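You operate a simulated robot arm through the tools that you are given. There is no shell and no other tool. Be economical: measure what you need, move in short steps, check, and stop when the job is done.

You run a simulated robot arm. Do the job below in one go: nothing can be reset, and whatever is moved stays where it is left.

TASK
Top the water bath up from the blue jug; light it at LOW.
Fine: lift the collared pan onto the pan rest, pour the whole jug, put jug and pan back; burner four burns on. Keep clear of flame and steam; spill a teaspoon at most, drop nothing. Set down upright: blue jug.

Only the result counts: the job must be done as asked and must still hold three seconds after the hand-in. Knocking over, shifting, dropping, spilling or breaking anything else fails it.

THE ROBOT
A 7-joint arm with a two-finger parallel gripper on a trunk, on a base that drives. Base frame: it is fixed to the floor where the robot stands at the start and does not move with it; the origin is under the middle of the robot, x ahead of it, y to its left, z up; the surface under the hand at the start is at about z = 88. Units: cm, degrees, N and s.
With the tool pointing down near the work surface it reaches from about 36 to 78 cm from the robot's upright axis, wherever it stands. Its first joint turns from -143.0 to 143.0 degrees. Places, roughly: black knob four [20, 90, 80]; black knob one [20, 50, 80]; black knob three [20, 80, 80]; black knob two [20, 60, 80]; burner four [40, 80, 90]; pan rest top [50, 20, 90]. Payload 3 kg.
Tool frame: the origin (TCP) lies between the finger pads and is the grasp point; the fingertips stand 3 cm ahead of it; z points along the fingers, y is the line along which they close. Largest opening 11 cm; finger width 2, thickness 1; the body of the gripper, 4.8 by 11.2 cm, starts 5.5 cm behind the TCP.
Orientation is told as [roll, pitch, yaw] about the base's x, y, z axes, in that order, counted from this pose: with the fingers straight down and closing along the base's y, the tool's x points along the base's -x, its y along +y and its z along -z.

THE INTERFACE
- The arm moves only by the tool apply_moves. Its argument "steps" is text: rows parted by semicolons, each of 7 numbers parted by spaces: the shift along the tool's x, y, z in units of 300 mm (1.0 is 300 mm), then the turn, a rotation vector about the tool's x, y, z in units of 60 degrees (1.0 is 60 degrees), then the finger opening in cm, from 0 to 11. In form: tx ty tz rx ry rz grip; .... A call has 1 to 20 rows; each row is the pose to reach, as a shift and turn from the pose commanded when the call began, along the tool's axes at that moment. A call with a number of a shift or a turn outside -1 to 1 is refused whole. A row lasts 0.2 s, in which the tool goes at most 5 cm and 8.6 degrees; a call with a longer step from one row to the next is refused whole, and so is a gripper value outside its range. A pose out of reach is approached as far as the arm can. The call stops where the force on the tool passes 70 N (or 10 N more than at its start, if that is more) or the arm is blocked; 0.2 s more then pass. Each finger travels about 15.3 cm/s and halts on what it meets, pressing with about 21 N; the grip force reading is that of the motor and also rises with nothing between the fingers. The clock runs only during rows and for 0.2 s after the last one: add rows that repeat a pose to give the fingers time. It gives the time, the measured TCP pose, the force on the tool (base axes), the opening and the grip force at its end, in the units of the frame above (readings bear some noise), with the torque about the TCP (base axes, N m) and any sound that the robot's microphone picked up, and new pictures: "show" is both (left out), scene, wrist or none.
- Cameras (640 x 400 px; columns grow to the right, rows downward): "scene" is now at [30.97, 35.1, 143.52]; the picture's right is [-0.00, -0.17, 0.99], its down [-0.69, 0.72, 0.12] and it looks along [-0.73, -0.68, -0.12] (base axes); focal length 214 px, centre (320, 200). "wrist" rides on the gripper at [7.2, 1.7, -10.3] in the tool frame; the picture's right is [-0.23, 0.97, 0.00], its down [-0.76, -0.18, -0.62] and it looks along [-0.61, -0.14, 0.78] (tool axes); focal length 222 px, centre (320, 200). There is no depth. A picture from a camera that has moved, and an enlarged one, comes with that camera's place and axes in the base frame and with its lens.
- slide_trunk(by): slides the trunk up (or, below 0, down) by that many cm; the arm and the scene camera ride with it, the base frame stays. It gives what a move gives, with no picture.
- steer(legs): drives the robot by 1 to 6 legs, each [ahead, turn to the left] in cm and degrees, along the robot's own axes; the way and the turn of a leg run together, so that a leg with both is an arc; at most 150 cm and 180 degrees a leg. The arm and the cameras ride along, it lands a little off, and it stops where it bumps. It gives what a move gives, and a new picture of the scene camera.
- turn_head(pan, tilt): turns the head with the scene camera to pan (to the left, within 80 degrees either way) and tilt (down, from -29 to 69), counted from straight ahead of the robot. It gives what a move gives, and a new picture of the scene camera.
- zoom(camera, box): a new picture of the part [left, top, right, bottom] of that camera's present view, enlarged. It takes no simulated time.
- sign_off(): hands the job in; it is judged then, once.

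Work in short steps. Places have to be worked out from the pictures, the camera data and where the tool is seen: move nearer, look again, correct. Check each grasp and each placing, and mend what went wrong. You have 120 turns and 260 pictures in all, those below and enlarged ones among them. Open the gripper and draw the arm clear of the work before you hand the job in, unless the task says otherwise.

The tools are called after ">>>" as a command line: name --argument value ..., lists and objects as JSON in quotes. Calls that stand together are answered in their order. apply_moves: Moves the arm, as the interface text tells. Its arguments: {"type":"object","properties":{"steps":{"type":"string"},"show":{"type":"string","enum":["both","scene","wrist","none"]}},"required":["steps"]} The other tools are called the same way: slide_trunk (by) slides the trunk up or down; steer (legs) drives the base; turn_head (pan, tilt) turns the head that bears the scene camera; zoom (camera, box) takes an enlarged picture of a part of a camera's view; sign_off () hands the job in.

At the start:

```text
t: 0.0
eef_pos: [27.53, 43.03, 131.9]
orientation: [0.0, 0.1, -0.6]
ft_force: [0.6, -0.8, -1.2]
moment: [-0.01, -0.02, 0.05]
opening: 11.0
finger_force: 0.1
trunk travel left (down, up): [-32.9, 16.1]
robot x, y, heading: [-0.22, 1.38, 0.1]
head pan, tilt: [-80.2, 46.0]
```

scene: 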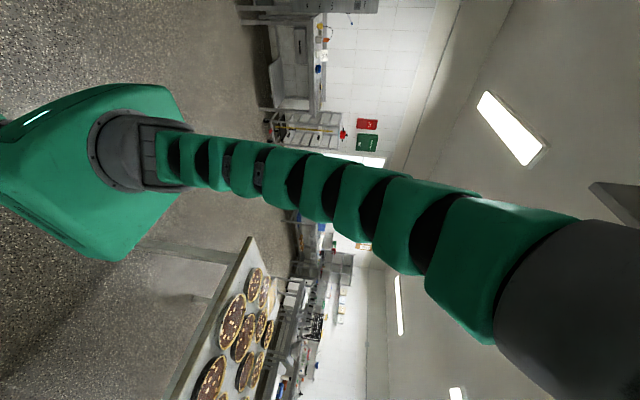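
wrist: 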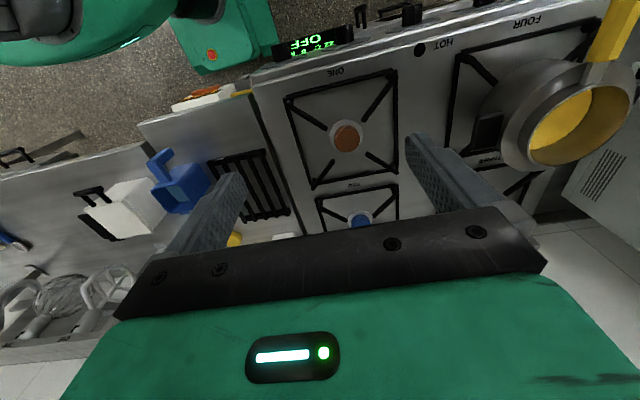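

The wrist picture shows the hob on the left and a blue jug by a pan rest. I turn the head toward the work to see it.

>>> turn_head --pan 40 --tilt 40

>>> zoom --camera "wrist" --box '[0, 0, 640, 250]'

```text
t: 2.0
eef_pos: [27.53, 42.94, 132.07]
orientation: [-0.1, 0.0, -0.7]
ft_force: [-0.2, 0.5, 0.8]
moment: [-0.02, 0.02, 0.01]
opening: 11.01
finger_force: 0.1
trunk travel left (down, up): [-32.9, 16.1]
robot x, y, heading: [0.29, 1.6, -0.2]
head pan, tilt: [40.0, 40.0]
camera scene: at [31.97, 48.48, 138.42], right [-0.01, -0.77, -0.64], down [-0.77, -0.4, 0.49], along [-0.64, 0.5, -0.59], focal length 214 px, centre (320, 200)
```

scene: 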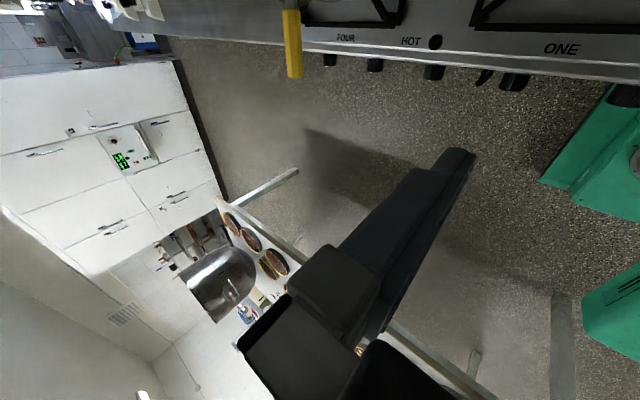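

```text
1.00 times, centred on (320, 125) of wrist (not enlarged: the box is as wide or as high as the picture)
camera zoom: at [20.38, 44.72, 142.23], right [0.24, 0.97, 0.0], down [0.76, -0.19, 0.62], along [0.61, -0.15, -0.78], focal length 222 px, centre (320, 275)
```

zoom: 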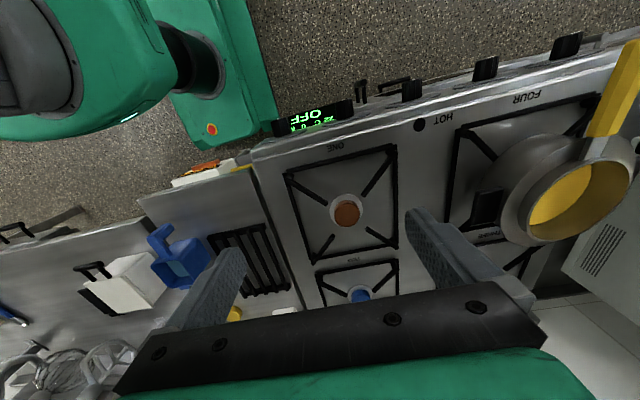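

The head camera evidently hangs pitched 90° down, so pan 0, tilt near 0 looks straight down. I take that overhead view.

>>> turn_head --pan 0 --tilt -5

```text
t: 3.1
eef_pos: [27.41, 43.01, 131.82]
orientation: [0.1, 0.0, -0.6]
ft_force: [1.3, 0.4, -0.3]
moment: [0.01, 0.02, 0.03]
opening: 11.0
finger_force: 0.0
trunk travel left (down, up): [-32.9, 16.1]
robot x, y, heading: [0.09, 1.3, -0.3]
head pan, tilt: [0.0, -5.0]
camera scene: at [39.05, 42.95, 136.18], right [-0.01, -1.0, 0.0], down [-1.0, 0.01, -0.09], along [0.09, 0.0, -1.0], focal length 214 px, centre (320, 200)
```

scene: 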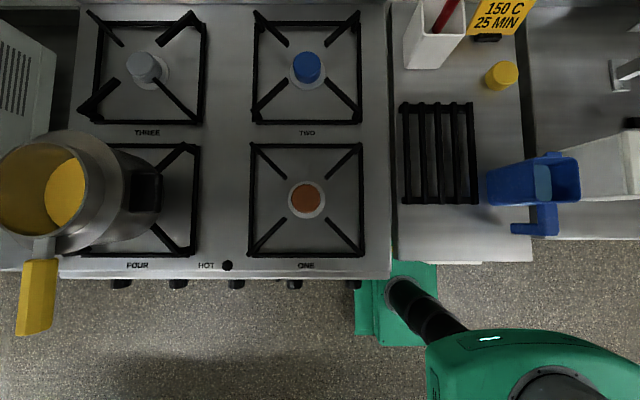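

This overhead view is useful: pan with yellow handle on burner four, rest, blue jug at right. I zoom into the parts.

>>> zoom --camera "scene" --box '[0, 90, 220, 340]'

>>> zoom --camera "scene" --box '[380, 60, 640, 270]'

>>> zoom --camera "wrist" --box '[260, 0, 640, 220]'

```text
1.60 times, centred on (110, 215) of scene
camera zoom: at [39.05, 42.95, 136.18], right [-0.01, -1.0, 0.0], down [-1.0, 0.01, -0.09], along [0.09, 0.0, -1.0], focal length 343 px, centre (656, 176)
```

zoom: 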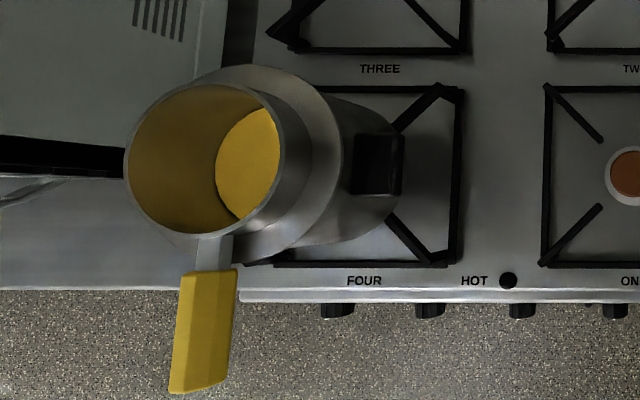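

```text
1.90 times, centred on (510, 165) of scene
camera zoom: at [39.05, 42.95, 136.18], right [-0.01, -1.0, 0.0], down [-1.0, 0.01, -0.09], along [0.09, 0.0, -1.0], focal length 408 px, centre (-42, 267)
```

zoom: 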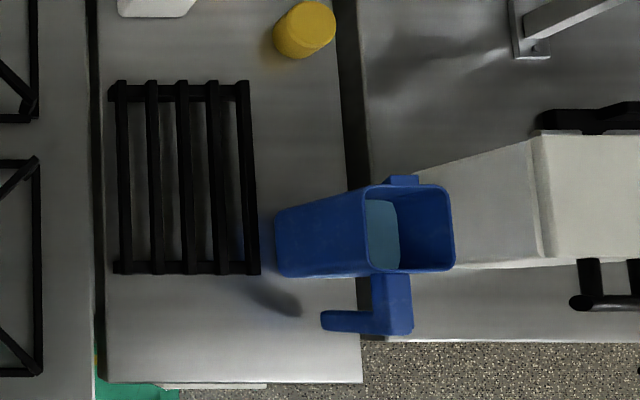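

```text
1.68 times, centred on (450, 110) of wrist
camera zoom: at [20.38, 44.72, 142.23], right [0.24, 0.97, 0.0], down [0.76, -0.19, 0.62], along [0.61, -0.15, -0.78], focal length 374 px, centre (101, 352)
```

zoom: 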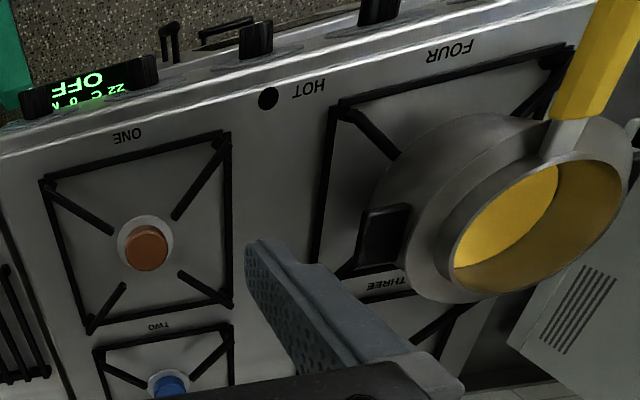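

The pan centre is about (45, 88, rim z≈101), its handle toward the robot near (30, 86, 104); rest about (52, 18), jug about (46, 4). A stance with the axis near (0, 50) reaches all of it, so I back off, turn, drive along and turn back.

>>> steer --legs '[[-12, 0], [0, 90], [49, 0], [0, -90], [12, 0]]'

```text
t: 15.5
eef_pos: [22.6, 94.55, 131.44]
orientation: [0.2, 1.0, 4.0]
ft_force: [2.3, -0.2, -1.5]
moment: [0.03, 0.23, -0.03]
opening: 11.01
finger_force: 0.1
trunk travel left (down, up): [-32.9, 16.1]
robot x, y, heading: [-4.31, 53.34, 3.8]
head pan, tilt: [0.0, -5.0]
stopped in leg 5: the robot was blocked; the commanded pose is now the measured one
camera scene: at [34.22, 95.6, 135.48], right [0.07, -1.0, 0.0], down [-1.0, -0.07, -0.07], along [0.07, 0.01, -1.0], focal length 214 px, centre (320, 200)
```

scene: 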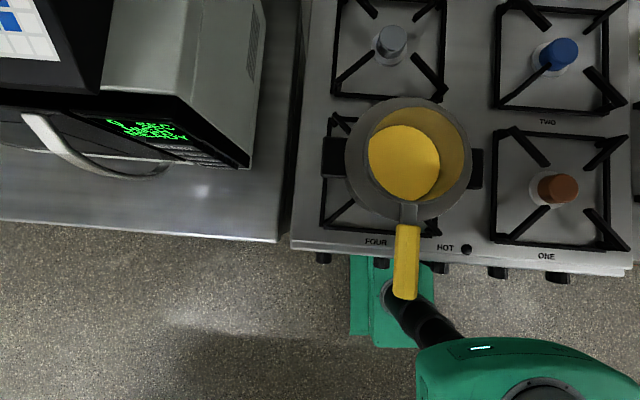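

The base touched the counter front, nothing seems shifted. I back off a touch while straightening, then zoom on the pan.

>>> steer --legs '[[-2, -3.8]]'

>>> zoom --camera "scene" --box '[280, 60, 520, 320]'

>>> zoom --camera "wrist" --box '[0, 0, 640, 400]'

```text
t: 16.4
eef_pos: [22.39, 92.82, 131.78]
orientation: [0.3, 0.6, 0.5]
ft_force: [-0.3, 0.5, -0.9]
moment: [-0.01, -0.02, 0.02]
opening: 11.01
finger_force: 0.0
trunk travel left (down, up): [-32.9, 16.1]
robot x, y, heading: [-6.0, 52.97, -0.3]
head pan, tilt: [0.0, -5.0]
camera scene: at [34.01, 93.02, 135.87], right [0.01, -1.0, 0.0], down [-1.0, -0.01, -0.08], along [0.08, 0.0, -1.0], focal length 214 px, centre (320, 200)
```

scene: 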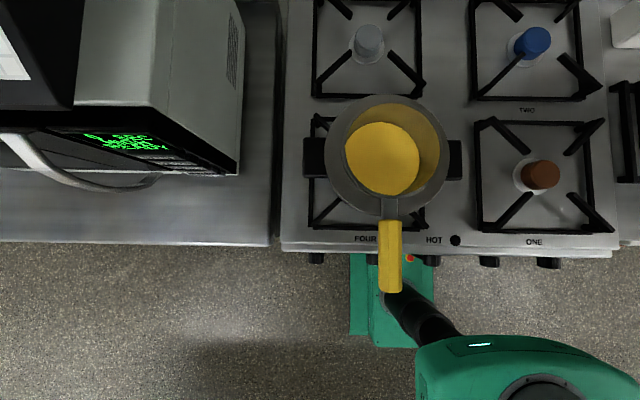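

```text
1.54 times, centred on (400, 190) of scene
camera zoom: at [34.01, 93.02, 135.87], right [0.01, -1.0, 0.0], down [-1.0, -0.01, -0.08], along [0.08, 0.0, -1.0], focal length 330 px, centre (197, 215)
```

zoom: 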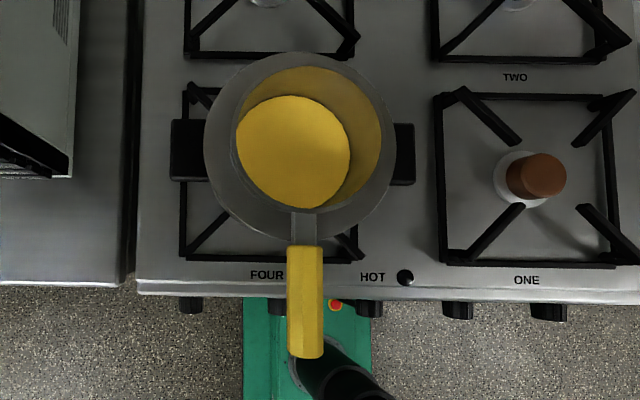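

```text
1.00 times, centred on (320, 200) of wrist (not enlarged: the box is as wide or as high as the picture)
camera zoom: at [15.37, 94.44, 142.11], right [0.22, 0.98, 0.0], down [0.77, -0.17, 0.61], along [0.6, -0.13, -0.79], focal length 222 px, centre (320, 200)
```

zoom: 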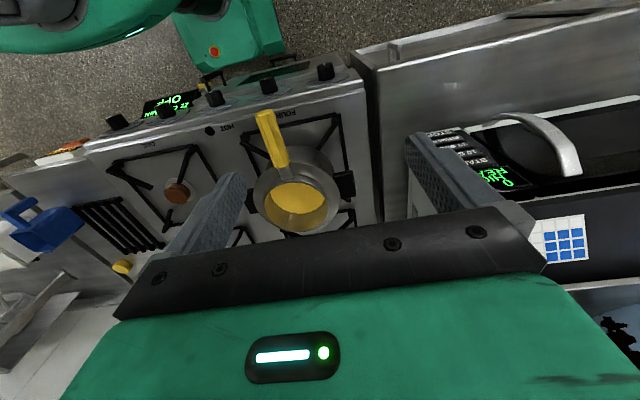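

The handle is level at z≈104.5 (top), x 23.4–33.9, y≈82.9, 3.4 cm wide; the rim centre is about (43.3, 82.7). I go above the handle near its root.

>>> apply_moves --steps "-0.058 -0.066 0.1 0 0 0 11; -0.115 -0.132 0.2 0 0 0 11; -0.172 -0.198 0.3 0 0 0 11; -0.23 -0.264 0.4 0 0 0 11; -0.287 -0.33 0.5 0 0 0 11; -0.287 -0.33 0.56 0 0 0 11; -0.287 -0.33 0.56 0 0 0 11"

```text
t: 18.0
eef_pos: [30.85, 82.81, 114.96]
orientation: [0.3, 0.5, 0.5]
ft_force: [0.2, 0.0, 0.2]
moment: [0.0, -0.02, 0.0]
opening: 11.01
finger_force: 0.0
trunk travel left (down, up): [-32.9, 16.1]
robot x, y, heading: [-6.13, 53.05, -0.4]
head pan, tilt: [0.0, -5.0]
camera scene: at [42.48, 83.1, 119.07], right [0.01, -1.0, 0.0], down [-1.0, -0.01, -0.08], along [0.08, 0.0, -1.0], focal length 214 px, centre (320, 200)
camera wrist: at [23.82, 84.5, 125.3], right [0.22, 0.98, 0.0], down [0.77, -0.17, 0.62], along [0.6, -0.13, -0.79], focal length 222 px, centre (320, 200)
```

scene: 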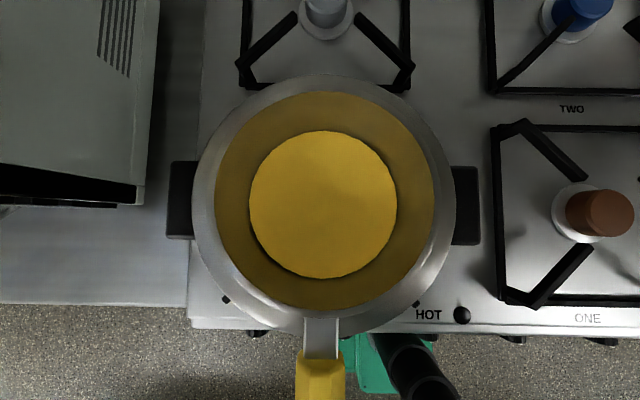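
wrist: 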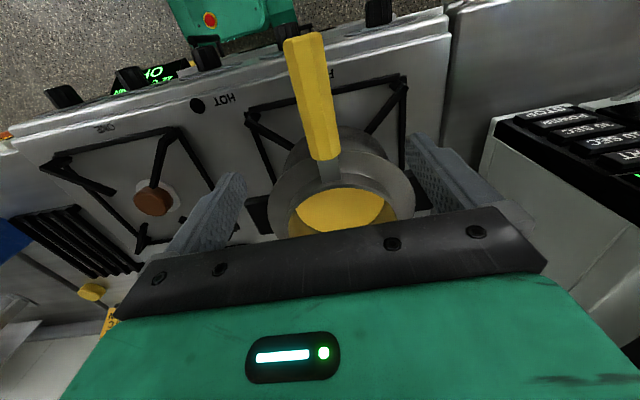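

The scene camera rides on the hand, ahead of it, and would come low over the pan when I descend. I swing the head sideways (which raises it and gives a side view) before lowering.

>>> turn_head --pan -80 --tilt -20

```text
t: 19.5
eef_pos: [30.89, 82.93, 114.99]
orientation: [0.1, 0.6, 0.4]
ft_force: [-0.3, -0.1, 0.1]
moment: [-0.01, -0.02, 0.0]
opening: 11.0
finger_force: 0.1
trunk travel left (down, up): [-32.9, 16.1]
robot x, y, heading: [-6.1, 53.56, -0.3]
head pan, tilt: [-80.0, -20.0]
camera scene: at [44.75, 75.6, 126.45], right [0.01, -0.18, 0.98], down [-0.94, -0.34, -0.05], along [0.35, -0.92, -0.17], focal length 214 px, centre (320, 200)
```

scene: 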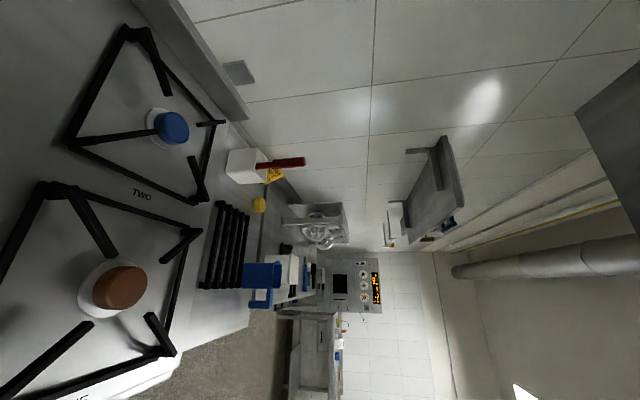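

Now the camera is 11 cm above the TCP. I lower the open fingers around the handle to z≈103.4.

>>> apply_moves --steps "0 0 0.1 0 0 0 11; 0 0 0.2 0 0 0 11; 0 0 0.28 0 0 0 11; 0 0 0.34 0 0 0 11; 0 0 0.387 0 0 0 11; 0 0 0.387 0 0 0 11" --show "wrist"

```text
t: 20.9
eef_pos: [30.86, 82.93, 103.21]
orientation: [0.2, 0.4, 0.4]
ft_force: [-0.1, 0.1, 0.0]
moment: [0.0, -0.02, 0.03]
opening: 10.99
finger_force: 0.0
trunk travel left (down, up): [-32.9, 16.1]
robot x, y, heading: [-6.13, 52.83, -0.0]
head pan, tilt: [-80.0, -20.0]
camera wrist: at [23.77, 84.65, 113.57], right [0.22, 0.98, 0.0], down [0.77, -0.17, 0.62], along [0.6, -0.13, -0.79], focal length 222 px, centre (320, 200)
```

wrist: 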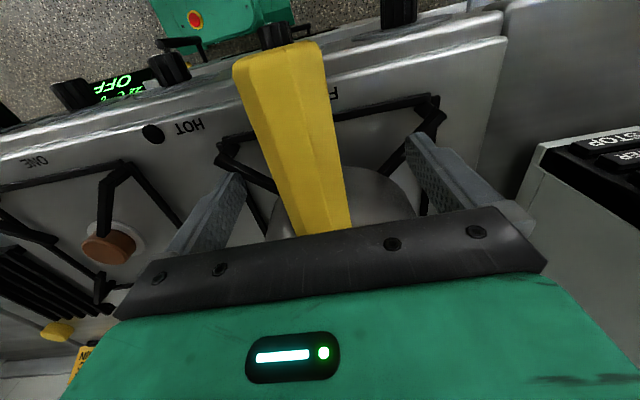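

The handle lies between the fingers. I close on it.

>>> apply_moves --steps "0 0 0 0 0 0 8; 0 0 0 0 0 0 5; 0 0 0 0 0 0 2; 0 0 0 0 0 0 0; 0 0 0 0 0 0 0; 0 0 0 0 0 0 0" --show "wrist"

```text
t: 22.3
eef_pos: [30.82, 83.05, 103.21]
orientation: [0.2, 0.6, 0.4]
ft_force: [-1.3, -1.1, 0.1]
moment: [0.0, -0.08, -0.46]
opening: 3.05
finger_force: 21.2
trunk travel left (down, up): [-32.9, 16.1]
robot x, y, heading: [-6.3, 53.5, -0.1]
head pan, tilt: [-80.0, -20.0]
camera wrist: at [23.75, 84.64, 113.57], right [0.22, 0.98, 0.0], down [0.77, -0.17, 0.61], along [0.6, -0.13, -0.79], focal length 222 px, centre (320, 200)
```

wrist: 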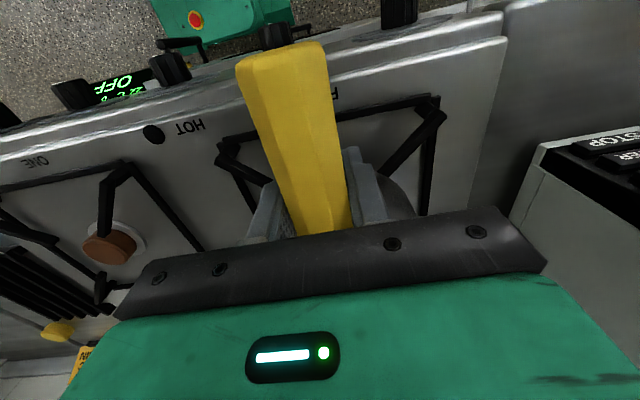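

Gripped at 3.05 cm. I lift 2.5 cm slowly and read load and attitude.

>>> apply_moves --steps "0 0 -0.02 0 0 0 0; 0 0 -0.04 0 0 0 0; 0 0 -0.06 0 0 0 0; 0 0 -0.083 0 0 0 0; 0 0 -0.083 0 0 0 0" --show "wrist"

```text
t: 23.5
eef_pos: [30.82, 82.91, 105.69]
orientation: [0.2, 0.6, 0.4]
ft_force: [-0.5, 0.2, -5.7]
moment: [-0.03, 0.67, 0.02]
opening: 3.02
finger_force: 20.9
trunk travel left (down, up): [-32.9, 16.1]
robot x, y, heading: [-6.06, 53.28, 0.0]
head pan, tilt: [-80.0, -20.0]
camera wrist: at [23.77, 84.62, 116.06], right [0.22, 0.98, 0.0], down [0.77, -0.17, 0.61], along [0.6, -0.13, -0.79], focal length 222 px, centre (320, 200)
```

wrist: 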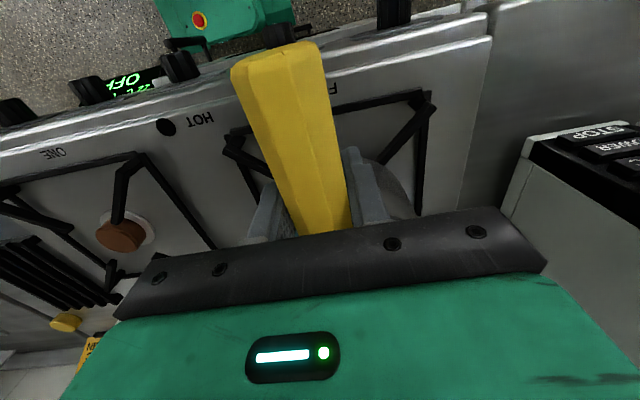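

It carries 5.7 N with the arm at 11.8 cm, so the whole pan hangs steady. I lift another 16 cm gently.

>>> apply_moves --steps "0 0 -0.03 0 0 0 0; 0 0 -0.08 0 0 0 0; 0 0 -0.14 0 0 0 0; 0 0 -0.2 0 0 0 0; 0 0 -0.27 0 0 0 0; 0 0 -0.34 0 0 0 0; 0 0 -0.41 0 0 0 0; 0 0 -0.48 0 0 0 0; 0 0 -0.54 0 0 0 0; 0 0 -0.57 0 0 0 0; 0 0 -0.57 0 0 0 0" --show "wrist"

>>> turn_head --pan 0 --tilt -10

```text
t: 25.9
eef_pos: [31.05, 83.04, 122.76]
orientation: [0.3, 0.7, 0.3]
ft_force: [-0.2, 0.0, -6.0]
moment: [0.02, 0.61, 0.02]
opening: 3.02
finger_force: 21.3
trunk travel left (down, up): [-32.9, 16.1]
robot x, y, heading: [-5.92, 53.22, -0.2]
head pan, tilt: [-80.0, -20.0]
camera wrist: at [23.97, 84.66, 133.14], right [0.22, 0.98, 0.0], down [0.77, -0.17, 0.61], along [0.6, -0.13, -0.79], focal length 222 px, centre (320, 200)
```

wrist: 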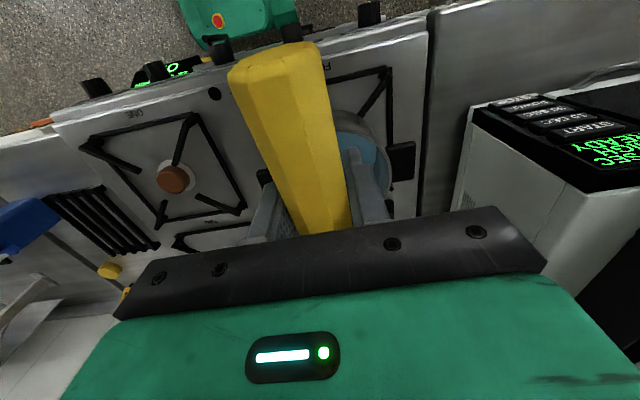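

```text
t: 27.4
eef_pos: [30.98, 82.96, 122.78]
orientation: [0.2, 0.5, 0.3]
ft_force: [0.1, -0.6, -6.3]
moment: [0.01, 0.66, 0.03]
opening: 3.01
finger_force: 20.7
trunk travel left (down, up): [-32.9, 16.1]
robot x, y, heading: [-6.24, 53.34, -0.2]
head pan, tilt: [0.0, -10.0]
camera scene: at [43.38, 83.25, 127.21], right [0.01, -1.0, 0.0], down [-0.99, -0.01, -0.16], along [0.16, 0.0, -0.99], focal length 214 px, centre (320, 200)
```

scene: 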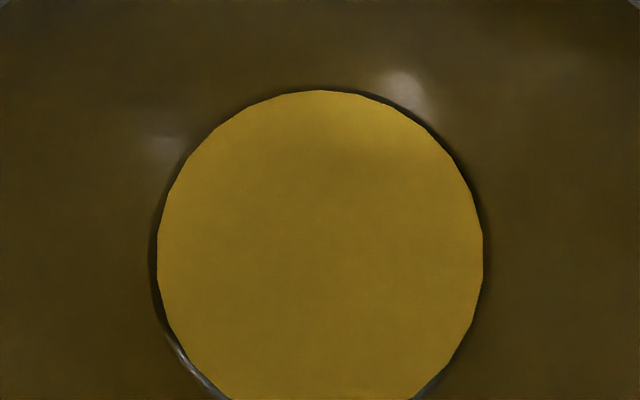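

Water is visible in the bath pot below and the pan is well clear. I swing the head away again, then carry the pan level toward the rest.

>>> turn_head --pan -80 --tilt 10

>>> apply_moves --steps "-0.005 -0.02 0 0 0 0 0; -0.015 -0.06 0 0 0 0 0; -0.03 -0.12 0 0 0 0 0; -0.05 -0.2 0 0 0 0 0; -0.07 -0.28 0 0 0 0 0; -0.09 -0.36 0 0 0 0 0; -0.11 -0.44 0 0 0 0 0; -0.13 -0.52 0 0 0 0 0; -0.15 -0.6 0 0 0 0 0; -0.17 -0.68 0 0 0 0 0; -0.19 -0.76 0 0 0 0 0; -0.21 -0.84 0 0 0 0 0; -0.22 -0.9 0 0 0 0 0; -0.23 -0.95 0 0 0 0 0; -0.233 -0.98 0 0 0 0 0; -0.233 -1 0 0 0 0 0" --show "both"

```text
t: 28.9
eef_pos: [30.9, 83.07, 122.92]
orientation: [0.2, 0.6, 0.5]
ft_force: [-0.1, 0.6, -4.9]
moment: [-0.01, 0.66, 0.0]
opening: 3.02
finger_force: 21.0
trunk travel left (down, up): [-32.9, 16.1]
robot x, y, heading: [-6.11, 53.39, -0.1]
head pan, tilt: [-80.0, 10.0]
camera scene: at [40.39, 74.06, 134.01], right [0.01, -0.18, 0.98], down [-0.99, 0.16, 0.04], along [-0.17, -0.97, -0.17], focal length 214 px, centre (320, 200)
```

scene: 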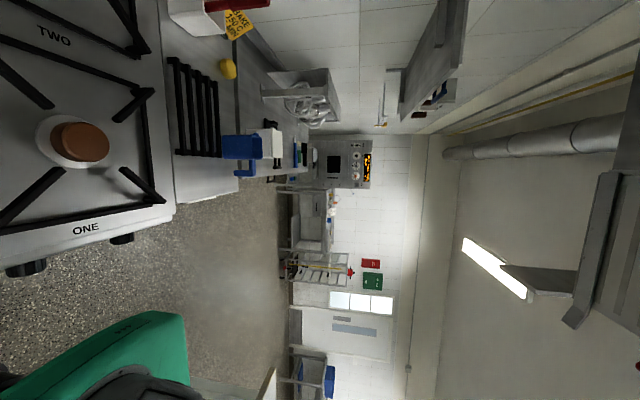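

```text
t: 32.4
eef_pos: [38.19, 53.07, 122.66]
orientation: [0.2, 0.6, 0.4]
ft_force: [0.3, -0.3, -6.1]
moment: [-0.03, 0.62, 0.01]
opening: 3.05
finger_force: 20.8
trunk travel left (down, up): [-32.9, 16.1]
robot x, y, heading: [-5.94, 53.11, -0.3]
head pan, tilt: [-80.0, 10.0]
camera scene: at [47.66, 44.0, 133.9], right [0.01, -0.18, 0.98], down [-0.99, 0.16, 0.04], along [-0.17, -0.97, -0.17], focal length 214 px, centre (320, 200)
camera wrist: at [31.25, 54.62, 133.02], right [0.22, 0.98, 0.0], down [0.77, -0.17, 0.61], along [0.6, -0.13, -0.79], focal length 222 px, centre (320, 200)
```

scene: 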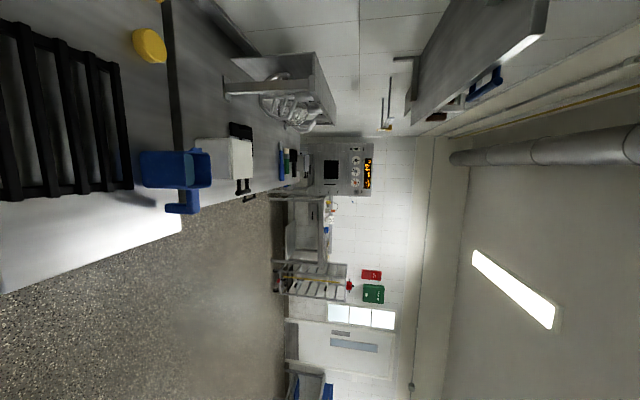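
wrist: 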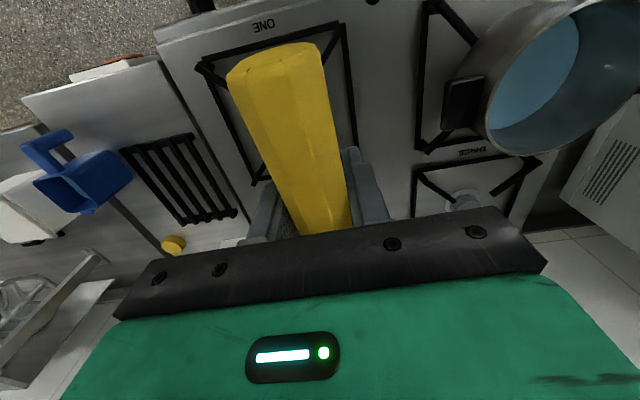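

Carried well. I zoom to refine rest, jug and pot positions.

>>> zoom --camera "wrist" --box '[0, 100, 260, 270]'

>>> zoom --camera "scene" --box '[0, 0, 280, 230]'

>>> zoom --camera "wrist" --box '[400, 0, 640, 160]'

```text
2.35 times, centred on (130, 185) of wrist
camera zoom: at [31.25, 54.62, 133.02], right [0.22, 0.98, 0.0], down [0.77, -0.17, 0.61], along [0.6, -0.13, -0.79], focal length 523 px, centre (767, 235)
```

zoom: 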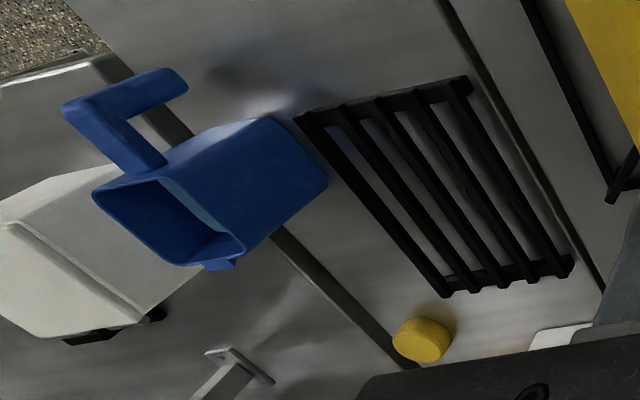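

```text
1.74 times, centred on (140, 115) of scene
camera zoom: at [47.66, 44.0, 133.9], right [0.01, -0.18, 0.98], down [-0.99, 0.16, 0.04], along [-0.17, -0.97, -0.17], focal length 373 px, centre (633, 348)
```

zoom: 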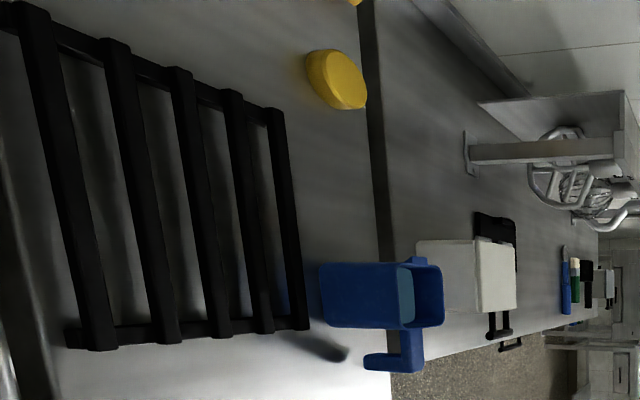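

```text
2.50 times, centred on (520, 80) of wrist
camera zoom: at [31.25, 54.62, 133.02], right [0.22, 0.98, 0.0], down [0.77, -0.17, 0.61], along [0.6, -0.13, -0.79], focal length 555 px, centre (-180, 500)
```

zoom: 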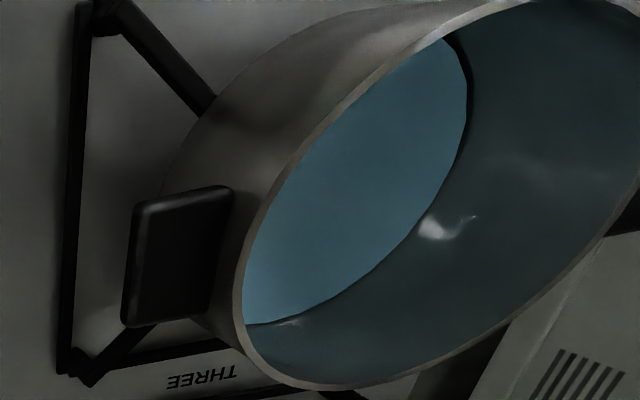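

Rest: x 41.5–62.6, y 11.5–27, centre (52, 19.2). Jug: x 41.4–49, y −2.2–4.9, rim z≈98, handle bar at x≈36, y≈1.4. I carry the pan on by 30 cm in −y.

>>> apply_moves --steps "0 -0.02 0 0 0 0 0; -0.005 -0.06 0 0 0 0 0; -0.01 -0.12 0 0 0 0 0; -0.015 -0.2 0 0 0 0 0; -0.02 -0.28 0 0 0 0 0; -0.02 -0.36 0 0 0 0 0; -0.025 -0.44 0 0 0 0 0; -0.03 -0.52 0 0 0 0 0; -0.03 -0.6 0 0 0 0 0; -0.035 -0.68 0 0 0 0 0; -0.04 -0.76 0 0 0 0 0; -0.04 -0.84 0 0 0 0 0; -0.043 -0.9 0 0 0 0 0; -0.043 -0.95 0 0 0 0 0; -0.043 -0.98 0 0 0 0 0; -0.043 -1 0 0 0 0 0" --show "wrist"

```text
t: 35.8
eef_pos: [39.73, 22.95, 122.49]
orientation: [0.1, 0.6, 0.4]
ft_force: [0.1, -0.3, -5.8]
moment: [-0.03, 0.6, -0.05]
opening: 3.0
finger_force: 21.4
trunk travel left (down, up): [-32.9, 16.1]
robot x, y, heading: [-6.06, 53.25, 0.0]
head pan, tilt: [-80.0, 10.0]
camera wrist: at [32.74, 24.64, 132.9], right [0.22, 0.98, 0.0], down [0.77, -0.17, 0.61], along [0.6, -0.13, -0.79], focal length 222 px, centre (320, 200)
```

wrist: 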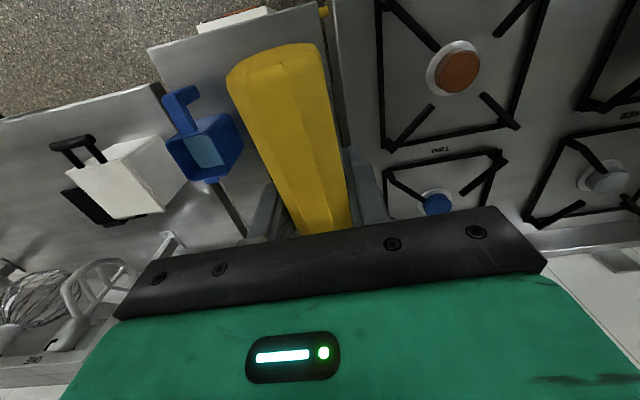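

I shift the last 3.4 cm in y and lower to TCP z≈104.5, still above any possible contact (pan bottom is at most 10.7 below TCP).

>>> apply_moves --steps "0 -0.04 0 0 0 0 0; 0 -0.09 0.02 0 0 0 0; 0 -0.115 0.07 0 0 0 0; 0 -0.115 0.13 0 0 0 0; 0 -0.115 0.2 0 0 0 0; 0 -0.115 0.28 0 0 0 0; 0 -0.115 0.36 0 0 0 0; 0 -0.115 0.44 0 0 0 0; 0 -0.115 0.51 0 0 0 0; 0 -0.115 0.56 0 0 0 0; 0 -0.115 0.59 0 0 0 0; 0 -0.115 0.6 0 0 0 0; 0 -0.115 0.6 0 0 0 0" --show "both"

```text
t: 38.5
eef_pos: [39.63, 19.6, 104.48]
orientation: [0.1, 0.6, 0.4]
ft_force: [0.3, -0.3, -6.5]
moment: [-0.01, 0.63, 0.0]
opening: 3.01
finger_force: 21.3
trunk travel left (down, up): [-32.9, 16.1]
robot x, y, heading: [-5.65, 53.51, -0.0]
head pan, tilt: [-80.0, 10.0]
camera scene: at [49.01, 10.66, 115.69], right [0.01, -0.18, 0.98], down [-0.99, 0.16, 0.04], along [-0.17, -0.97, -0.17], focal length 214 px, centre (320, 200)
camera wrist: at [32.59, 21.27, 114.81], right [0.22, 0.98, 0.0], down [0.77, -0.17, 0.61], along [0.6, -0.13, -0.79], focal length 222 px, centre (320, 200)
```

scene: 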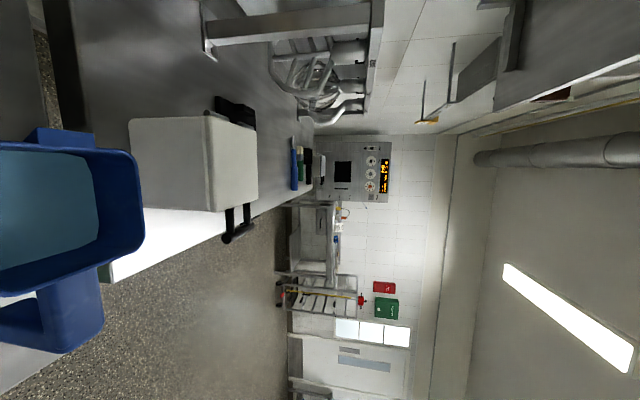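
wrist: 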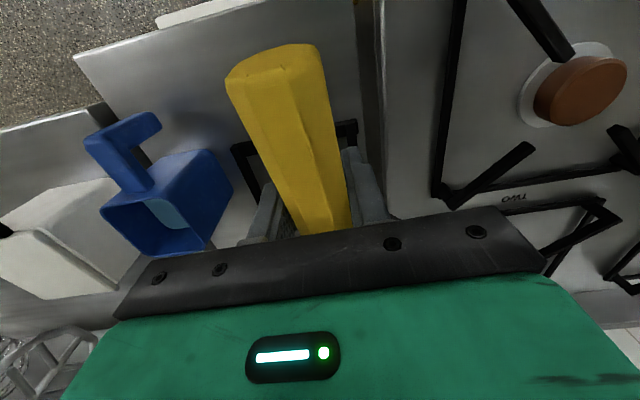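

Still full weight. I step down in small increments watching the load.

>>> apply_moves --steps "0 0 0.015 0 0 0 0; 0 0 0.03 0 0 0 0; 0 0 0.045 0 0 0 0; 0 0 0.045 0 0 0 0" --show "none"

```text
t: 39.5
eef_pos: [39.51, 19.55, 103.11]
orientation: [0.3, 0.6, 0.4]
ft_force: [0.0, 0.0, -6.8]
moment: [-0.01, 0.64, 0.01]
opening: 3.03
finger_force: 21.1
trunk travel left (down, up): [-32.9, 16.1]
robot x, y, heading: [-5.71, 53.43, -0.4]
head pan, tilt: [-80.0, 10.0]
```

Full weight still; another 0.9 cm.

>>> apply_moves --steps "0 0 0.015 0 0 0 0; 0 0 0.03 0 0 0 0; 0 0 0.03 0 0 0 0" --show "none"

```text
t: 40.4
eef_pos: [39.63, 19.62, 102.15]
orientation: [0.3, 0.6, 0.3]
ft_force: [0.0, -0.1, -6.3]
moment: [-0.04, 0.66, 0.02]
opening: 3.0
finger_force: 20.8
trunk travel left (down, up): [-32.9, 16.1]
robot x, y, heading: [-6.0, 53.09, -0.4]
head pan, tilt: [-80.0, 10.0]
```

No contact yet; I go on down.

>>> apply_moves --steps "0 0 0.013 0 0 0 0; 0 0 0.026 0 0 0 0; 0 0 0.026 0 0 0 0" --show "none"

>>> apply_moves --steps "0 0 0.012 0 0 0 0; 0 0 0.023 0 0 0 0; 0 0 0.023 0 0 0 0" --show "wrist"

```text
t: 41.1
eef_pos: [39.6, 19.48, 101.43]
orientation: [0.3, 0.7, 0.4]
ft_force: [0.2, -0.5, -5.2]
moment: [0.0, 0.65, -0.02]
opening: 3.01
finger_force: 20.9
trunk travel left (down, up): [-32.9, 16.1]
robot x, y, heading: [-5.81, 53.06, -0.2]
head pan, tilt: [-80.0, 10.0]
```

```text
t: 42.0
eef_pos: [39.57, 19.65, 100.73]
orientation: [0.3, 0.6, 0.4]
ft_force: [0.1, 0.3, -6.9]
moment: [-0.05, 0.59, -0.03]
opening: 3.02
finger_force: 20.4
trunk travel left (down, up): [-32.9, 16.1]
robot x, y, heading: [-6.13, 53.13, -0.3]
head pan, tilt: [-80.0, 10.0]
camera wrist: at [32.54, 21.33, 111.16], right [0.22, 0.98, 0.0], down [0.77, -0.17, 0.61], along [0.6, -0.13, -0.79], focal length 222 px, centre (320, 200)
```

wrist: 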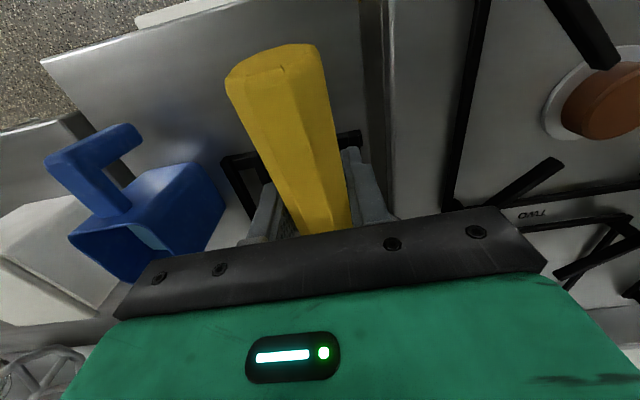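

Keep lowering in ~0.8 cm steps.

>>> apply_moves --steps "0 0 0.013 0 0 0 0; 0 0 0.026 0 0 0 0; 0 0 0.026 0 0 0 0" --show "none"

>>> apply_moves --steps "0 0 0.012 0 0 0 0; 0 0 0.023 0 0 0 0; 0 0 0.023 0 0 0 0" --show "none"

```text
t: 42.8
eef_pos: [39.57, 19.72, 100.05]
orientation: [0.2, 0.6, 0.4]
ft_force: [-0.6, -1.7, -5.1]
moment: [-0.01, 0.65, -0.03]
opening: 3.03
finger_force: 21.3
trunk travel left (down, up): [-32.9, 16.1]
robot x, y, heading: [-5.91, 53.28, 0.1]
head pan, tilt: [-80.0, 10.0]
```

```text
t: 43.5
eef_pos: [39.57, 19.66, 99.16]
orientation: [0.1, 0.5, 0.3]
ft_force: [-0.2, -0.6, -5.3]
moment: [-0.04, 0.65, -0.01]
opening: 3.01
finger_force: 21.0
trunk travel left (down, up): [-32.9, 16.1]
robot x, y, heading: [-6.09, 52.99, -0.4]
head pan, tilt: [-80.0, 10.0]
```

>>> apply_moves --steps "0 0 0.01 0 0 0 0; 0 0 0.02 0 0 0 0; 0 0 0.02 0 0 0 0" --show "none"

>>> apply_moves --steps "0 0 0.01 0 0 0 0; 0 0 0.02 0 0 0 0; 0 0 0.02 0 0 0 0" --show "both"

```text
t: 44.4
eef_pos: [39.59, 19.65, 98.6]
orientation: [0.3, 0.7, 0.3]
ft_force: [0.1, -0.8, -6.5]
moment: [-0.01, 0.61, 0.02]
opening: 3.02
finger_force: 21.0
trunk travel left (down, up): [-32.9, 16.1]
robot x, y, heading: [-5.99, 52.97, -0.1]
head pan, tilt: [-80.0, 10.0]
```

```text
t: 45.1
eef_pos: [39.48, 19.56, 98.12]
orientation: [0.3, 0.6, 0.4]
ft_force: [0.0, -0.2, -5.7]
moment: [-0.06, 0.61, -0.03]
opening: 3.01
finger_force: 20.9
trunk travel left (down, up): [-32.9, 16.1]
robot x, y, heading: [-5.84, 53.18, -0.3]
head pan, tilt: [-80.0, 10.0]
camera scene: at [48.86, 10.61, 109.34], right [0.01, -0.18, 0.98], down [-0.99, 0.16, 0.04], along [-0.17, -0.97, -0.17], focal length 214 px, centre (320, 200)
camera wrist: at [32.45, 21.23, 108.47], right [0.22, 0.98, 0.0], down [0.77, -0.17, 0.61], along [0.6, -0.13, -0.79], focal length 222 px, centre (320, 200)
```

scene: 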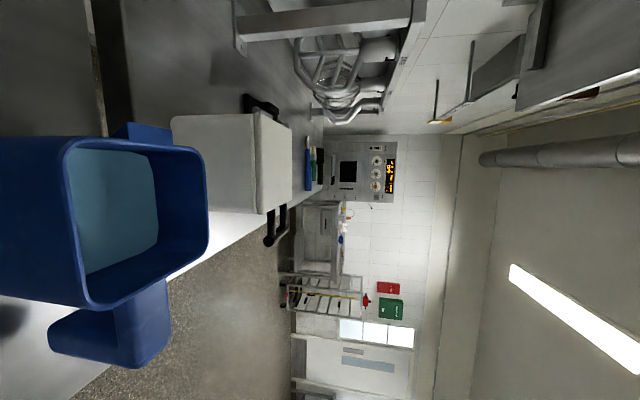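
wrist: 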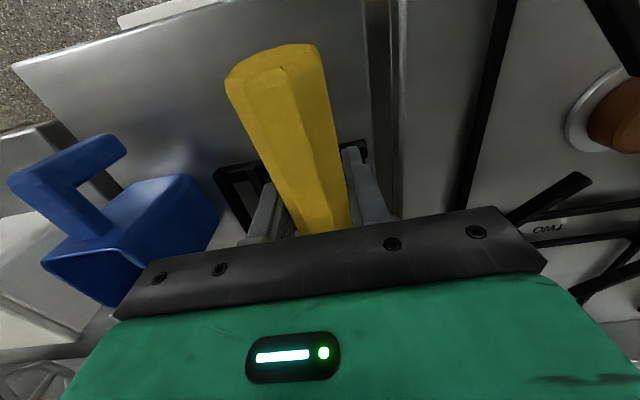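

Not yet touching; continue.

>>> apply_moves --steps "0 0 0.01 0 0 0 0; 0 0 0.02 0 0 0 0; 0 0 0.02 0 0 0 0" --show "none"

>>> apply_moves --steps "0 0 0.01 0 0 0 0; 0 0 0.02 0 0 0 0; 0 0 0.02 0 0 0 0" --show "none"

```text
t: 46.0
eef_pos: [39.51, 19.63, 97.53]
orientation: [0.2, 0.6, 0.4]
ft_force: [0.2, -0.4, -6.1]
moment: [-0.06, 0.63, 0.0]
opening: 3.02
finger_force: 20.9
trunk travel left (down, up): [-32.9, 16.1]
robot x, y, heading: [-5.86, 53.43, -0.3]
head pan, tilt: [-80.0, 10.0]
```

```text
t: 46.8
eef_pos: [39.53, 19.74, 96.95]
orientation: [0.2, 0.6, 0.4]
ft_force: [1.3, 0.4, -6.0]
moment: [0.01, 0.62, 0.01]
opening: 3.04
finger_force: 21.1
trunk travel left (down, up): [-32.9, 16.1]
robot x, y, heading: [-5.83, 53.46, -0.2]
head pan, tilt: [-80.0, 10.0]
```

>>> apply_moves --steps "0 0 0.01 0 0 0 0; 0 0 0.02 0 0 0 0; 0 0 0.02 0 0 0 0" --show "none"

>>> apply_moves --steps "0 0 0.01 0 0 0 0; 0 0 0.02 0 0 0 0; 0 0 0.02 0 0 0 0" --show "wrist"

```text
t: 47.5
eef_pos: [39.54, 19.69, 96.38]
orientation: [0.1, 0.5, 0.5]
ft_force: [0.5, 0.1, -5.4]
moment: [0.0, 0.64, -0.02]
opening: 3.03
finger_force: 20.8
trunk travel left (down, up): [-32.9, 16.1]
robot x, y, heading: [-5.95, 52.75, -0.3]
head pan, tilt: [-80.0, 10.0]
```

```text
t: 48.4
eef_pos: [39.56, 19.74, 95.84]
orientation: [0.2, 0.5, 0.5]
ft_force: [-1.2, 0.7, 2.5]
moment: [0.0, -0.71, 0.1]
opening: 3.03
finger_force: 21.2
trunk travel left (down, up): [-32.9, 16.1]
robot x, y, heading: [-5.75, 52.97, -0.2]
head pan, tilt: [-80.0, 10.0]
camera wrist: at [32.48, 21.33, 106.12], right [0.22, 0.98, 0.0], down [0.77, -0.17, 0.62], along [0.6, -0.13, -0.79], focal length 222 px, centre (320, 200)
```

wrist: 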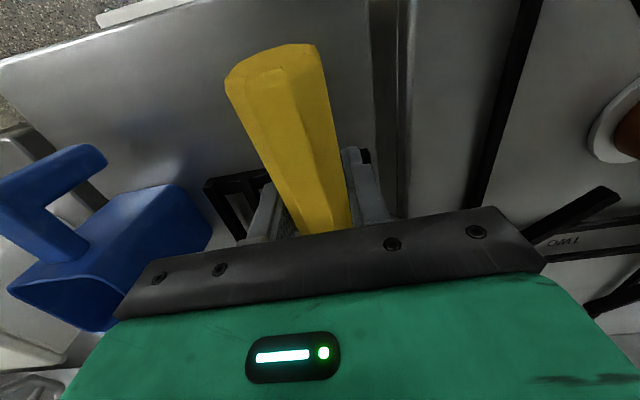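

Contact: load gone, pan is seated. I ease up 1 mm and open the fingers.

>>> apply_moves --steps "0 0 -0.004 0 0 0 0; 0 0 -0.004 0 0 0 2.5; 0 0 -0.004 0 0 0 3.5; 0 0 -0.004 0 0 0 5; 0 0 -0.004 0 0 0 7; 0 0 -0.004 0 0 0 7" --show "wrist"

```text
t: 49.8
eef_pos: [39.53, 19.71, 95.84]
orientation: [0.2, 0.6, 0.4]
ft_force: [-0.4, -0.5, 0.7]
moment: [0.01, -0.02, 0.01]
opening: 6.98
finger_force: 0.0
trunk travel left (down, up): [-32.9, 16.1]
robot x, y, heading: [-5.96, 53.27, -0.2]
head pan, tilt: [-80.0, 10.0]
camera wrist: at [32.51, 21.31, 106.23], right [0.22, 0.98, 0.0], down [0.77, -0.17, 0.61], along [0.6, -0.13, -0.79], focal length 222 px, centre (320, 200)
```

wrist: 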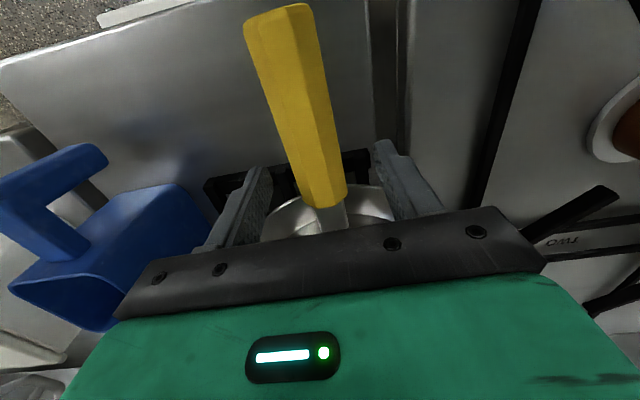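

The handle changed place in the picture on release—the pan dropped or tilted a bit. I raise the hand straight up with fingers open and look.

>>> apply_moves --steps "0 0 -0.05 0 0 0 9; 0 0 -0.12 0 0 0 11; 0 0 -0.25 0 0 0 11; 0 0 -0.4 0 0 0 11; 0 0 -0.55 0 0 0 11; 0 0 -0.7 0 0 0 11; 0 0 -0.8 0 0 0 11; 0 0 -0.8 0 0 0 11" --show "wrist"

>>> turn_head --pan 0 --tilt 15

```text
t: 51.5
eef_pos: [39.64, 19.47, 119.92]
orientation: [0.2, 0.6, 0.3]
ft_force: [0.4, -0.5, -0.7]
moment: [0.02, -0.01, 0.01]
opening: 11.01
finger_force: 0.2
trunk travel left (down, up): [-32.9, 16.1]
robot x, y, heading: [-5.89, 52.71, -0.1]
head pan, tilt: [-80.0, 10.0]
camera wrist: at [32.6, 21.24, 130.29], right [0.22, 0.98, 0.0], down [0.77, -0.17, 0.61], along [0.6, -0.13, -0.79], focal length 222 px, centre (320, 200)
```

wrist: 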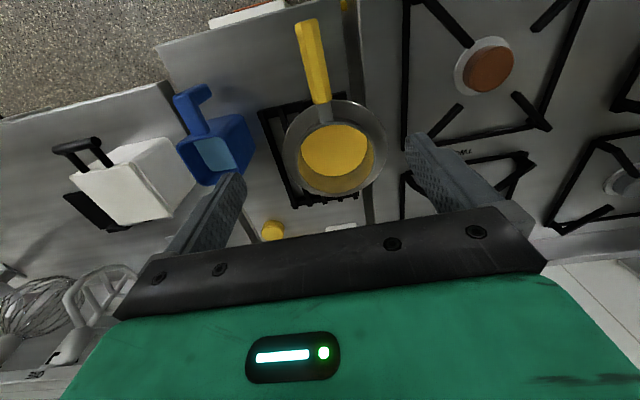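

```text
t: 53.1
eef_pos: [39.7, 19.59, 119.91]
orientation: [0.1, 0.6, 0.4]
ft_force: [0.3, -1.0, -1.0]
moment: [0.01, 0.03, 0.01]
opening: 11.0
finger_force: 0.0
trunk travel left (down, up): [-32.9, 16.1]
robot x, y, heading: [-5.91, 53.12, 0.1]
head pan, tilt: [0.0, 15.0]
camera scene: at [48.05, 19.79, 123.47], right [0.01, -1.0, 0.0], down [-0.96, -0.01, 0.27], along [-0.27, 0.0, -0.96], focal length 214 px, centre (320, 200)
```

scene: 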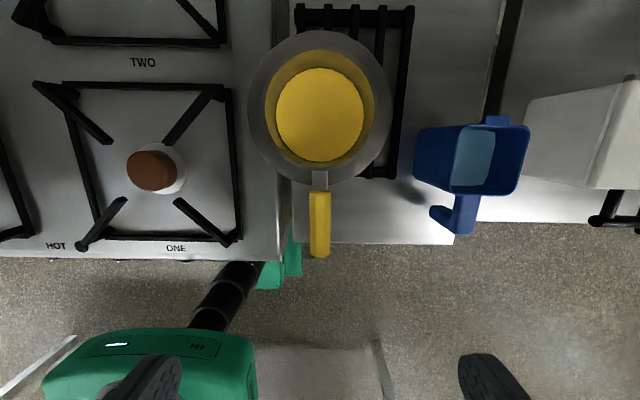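

I zoom to see how the pan sits on the rest and whether the rest stayed put.

>>> zoom --camera "scene" --box '[220, 0, 540, 270]'

>>> zoom --camera "wrist" --box '[140, 0, 440, 240]'

```text
1.48 times, centred on (380, 135) of scene
camera zoom: at [48.05, 19.79, 123.47], right [0.01, -1.0, 0.0], down [-0.96, -0.01, 0.27], along [-0.27, 0.0, -0.96], focal length 318 px, centre (231, 296)
```

zoom: 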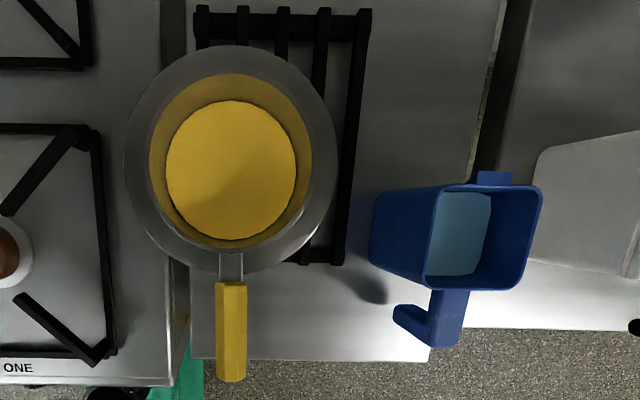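

```text
1.67 times, centred on (290, 120) of wrist
camera zoom: at [32.6, 21.23, 130.27], right [0.22, 0.98, 0.0], down [0.77, -0.17, 0.61], along [0.6, -0.13, -0.79], focal length 370 px, centre (370, 333)
```

zoom: 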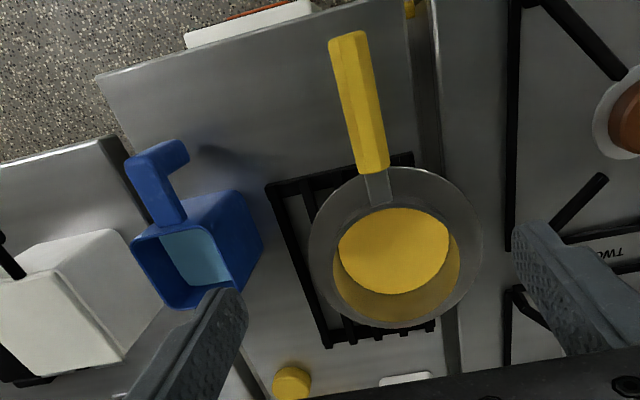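

The pan sits level on the rest, handle top z≈95.6, x 31.7–41.2, y≈19.7; the jug is untouched. Next I back off toward the robot, over to y≈1.5, pitching the hand toward horizontal for the jug handle.

>>> apply_moves --steps "0.05 -0.075 0 0 -0.125 0 11; 0.1 -0.15 0 0 -0.25 0 11; 0.15 -0.225 0 0 -0.375 0 11; 0.2 -0.3 0 0 -0.5 0 11; 0.25 -0.375 0 0 -0.625 0 11; 0.3 -0.45 0 0 -0.75 0 11; 0.35 -0.525 0 0 -0.875 0 11; 0.4 -0.6 0 0 -1 0 11; 0.4 -0.6 0 0 -1 0 11"

```text
t: 55.1
eef_pos: [27.7, 1.6, 119.87]
orientation: [0.4, -59.5, 0.1]
ft_force: [-0.3, -0.6, 0.7]
moment: [-0.01, -0.02, -0.01]
opening: 11.02
finger_force: 0.1
trunk travel left (down, up): [-32.9, 16.1]
robot x, y, heading: [-6.0, 53.18, -0.1]
head pan, tilt: [0.0, 15.0]
camera scene: at [28.69, 1.67, 129.11], right [0.01, -1.0, 0.0], down [-0.71, 0.0, -0.7], along [0.7, 0.01, -0.71], focal length 214 px, centre (320, 200)
camera wrist: at [15.21, 3.19, 118.81], right [0.11, 0.97, 0.2], down [-0.15, -0.18, 0.97], along [0.98, -0.13, 0.13], focal length 222 px, centre (320, 200)
```

scene: 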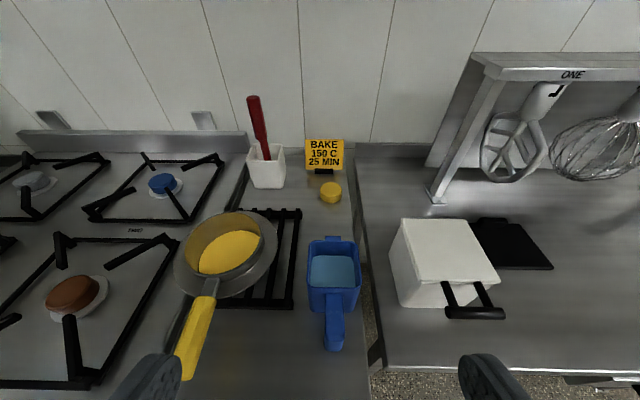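
wrist: 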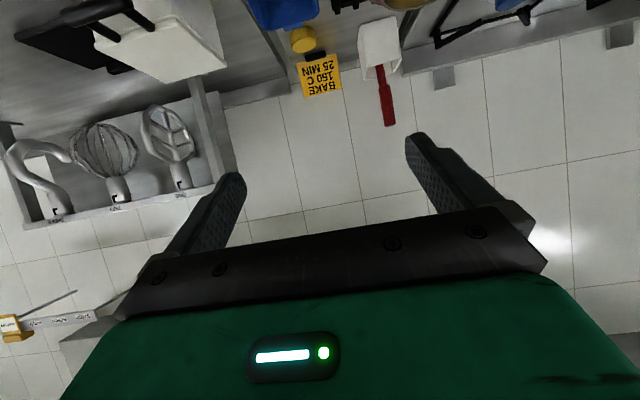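

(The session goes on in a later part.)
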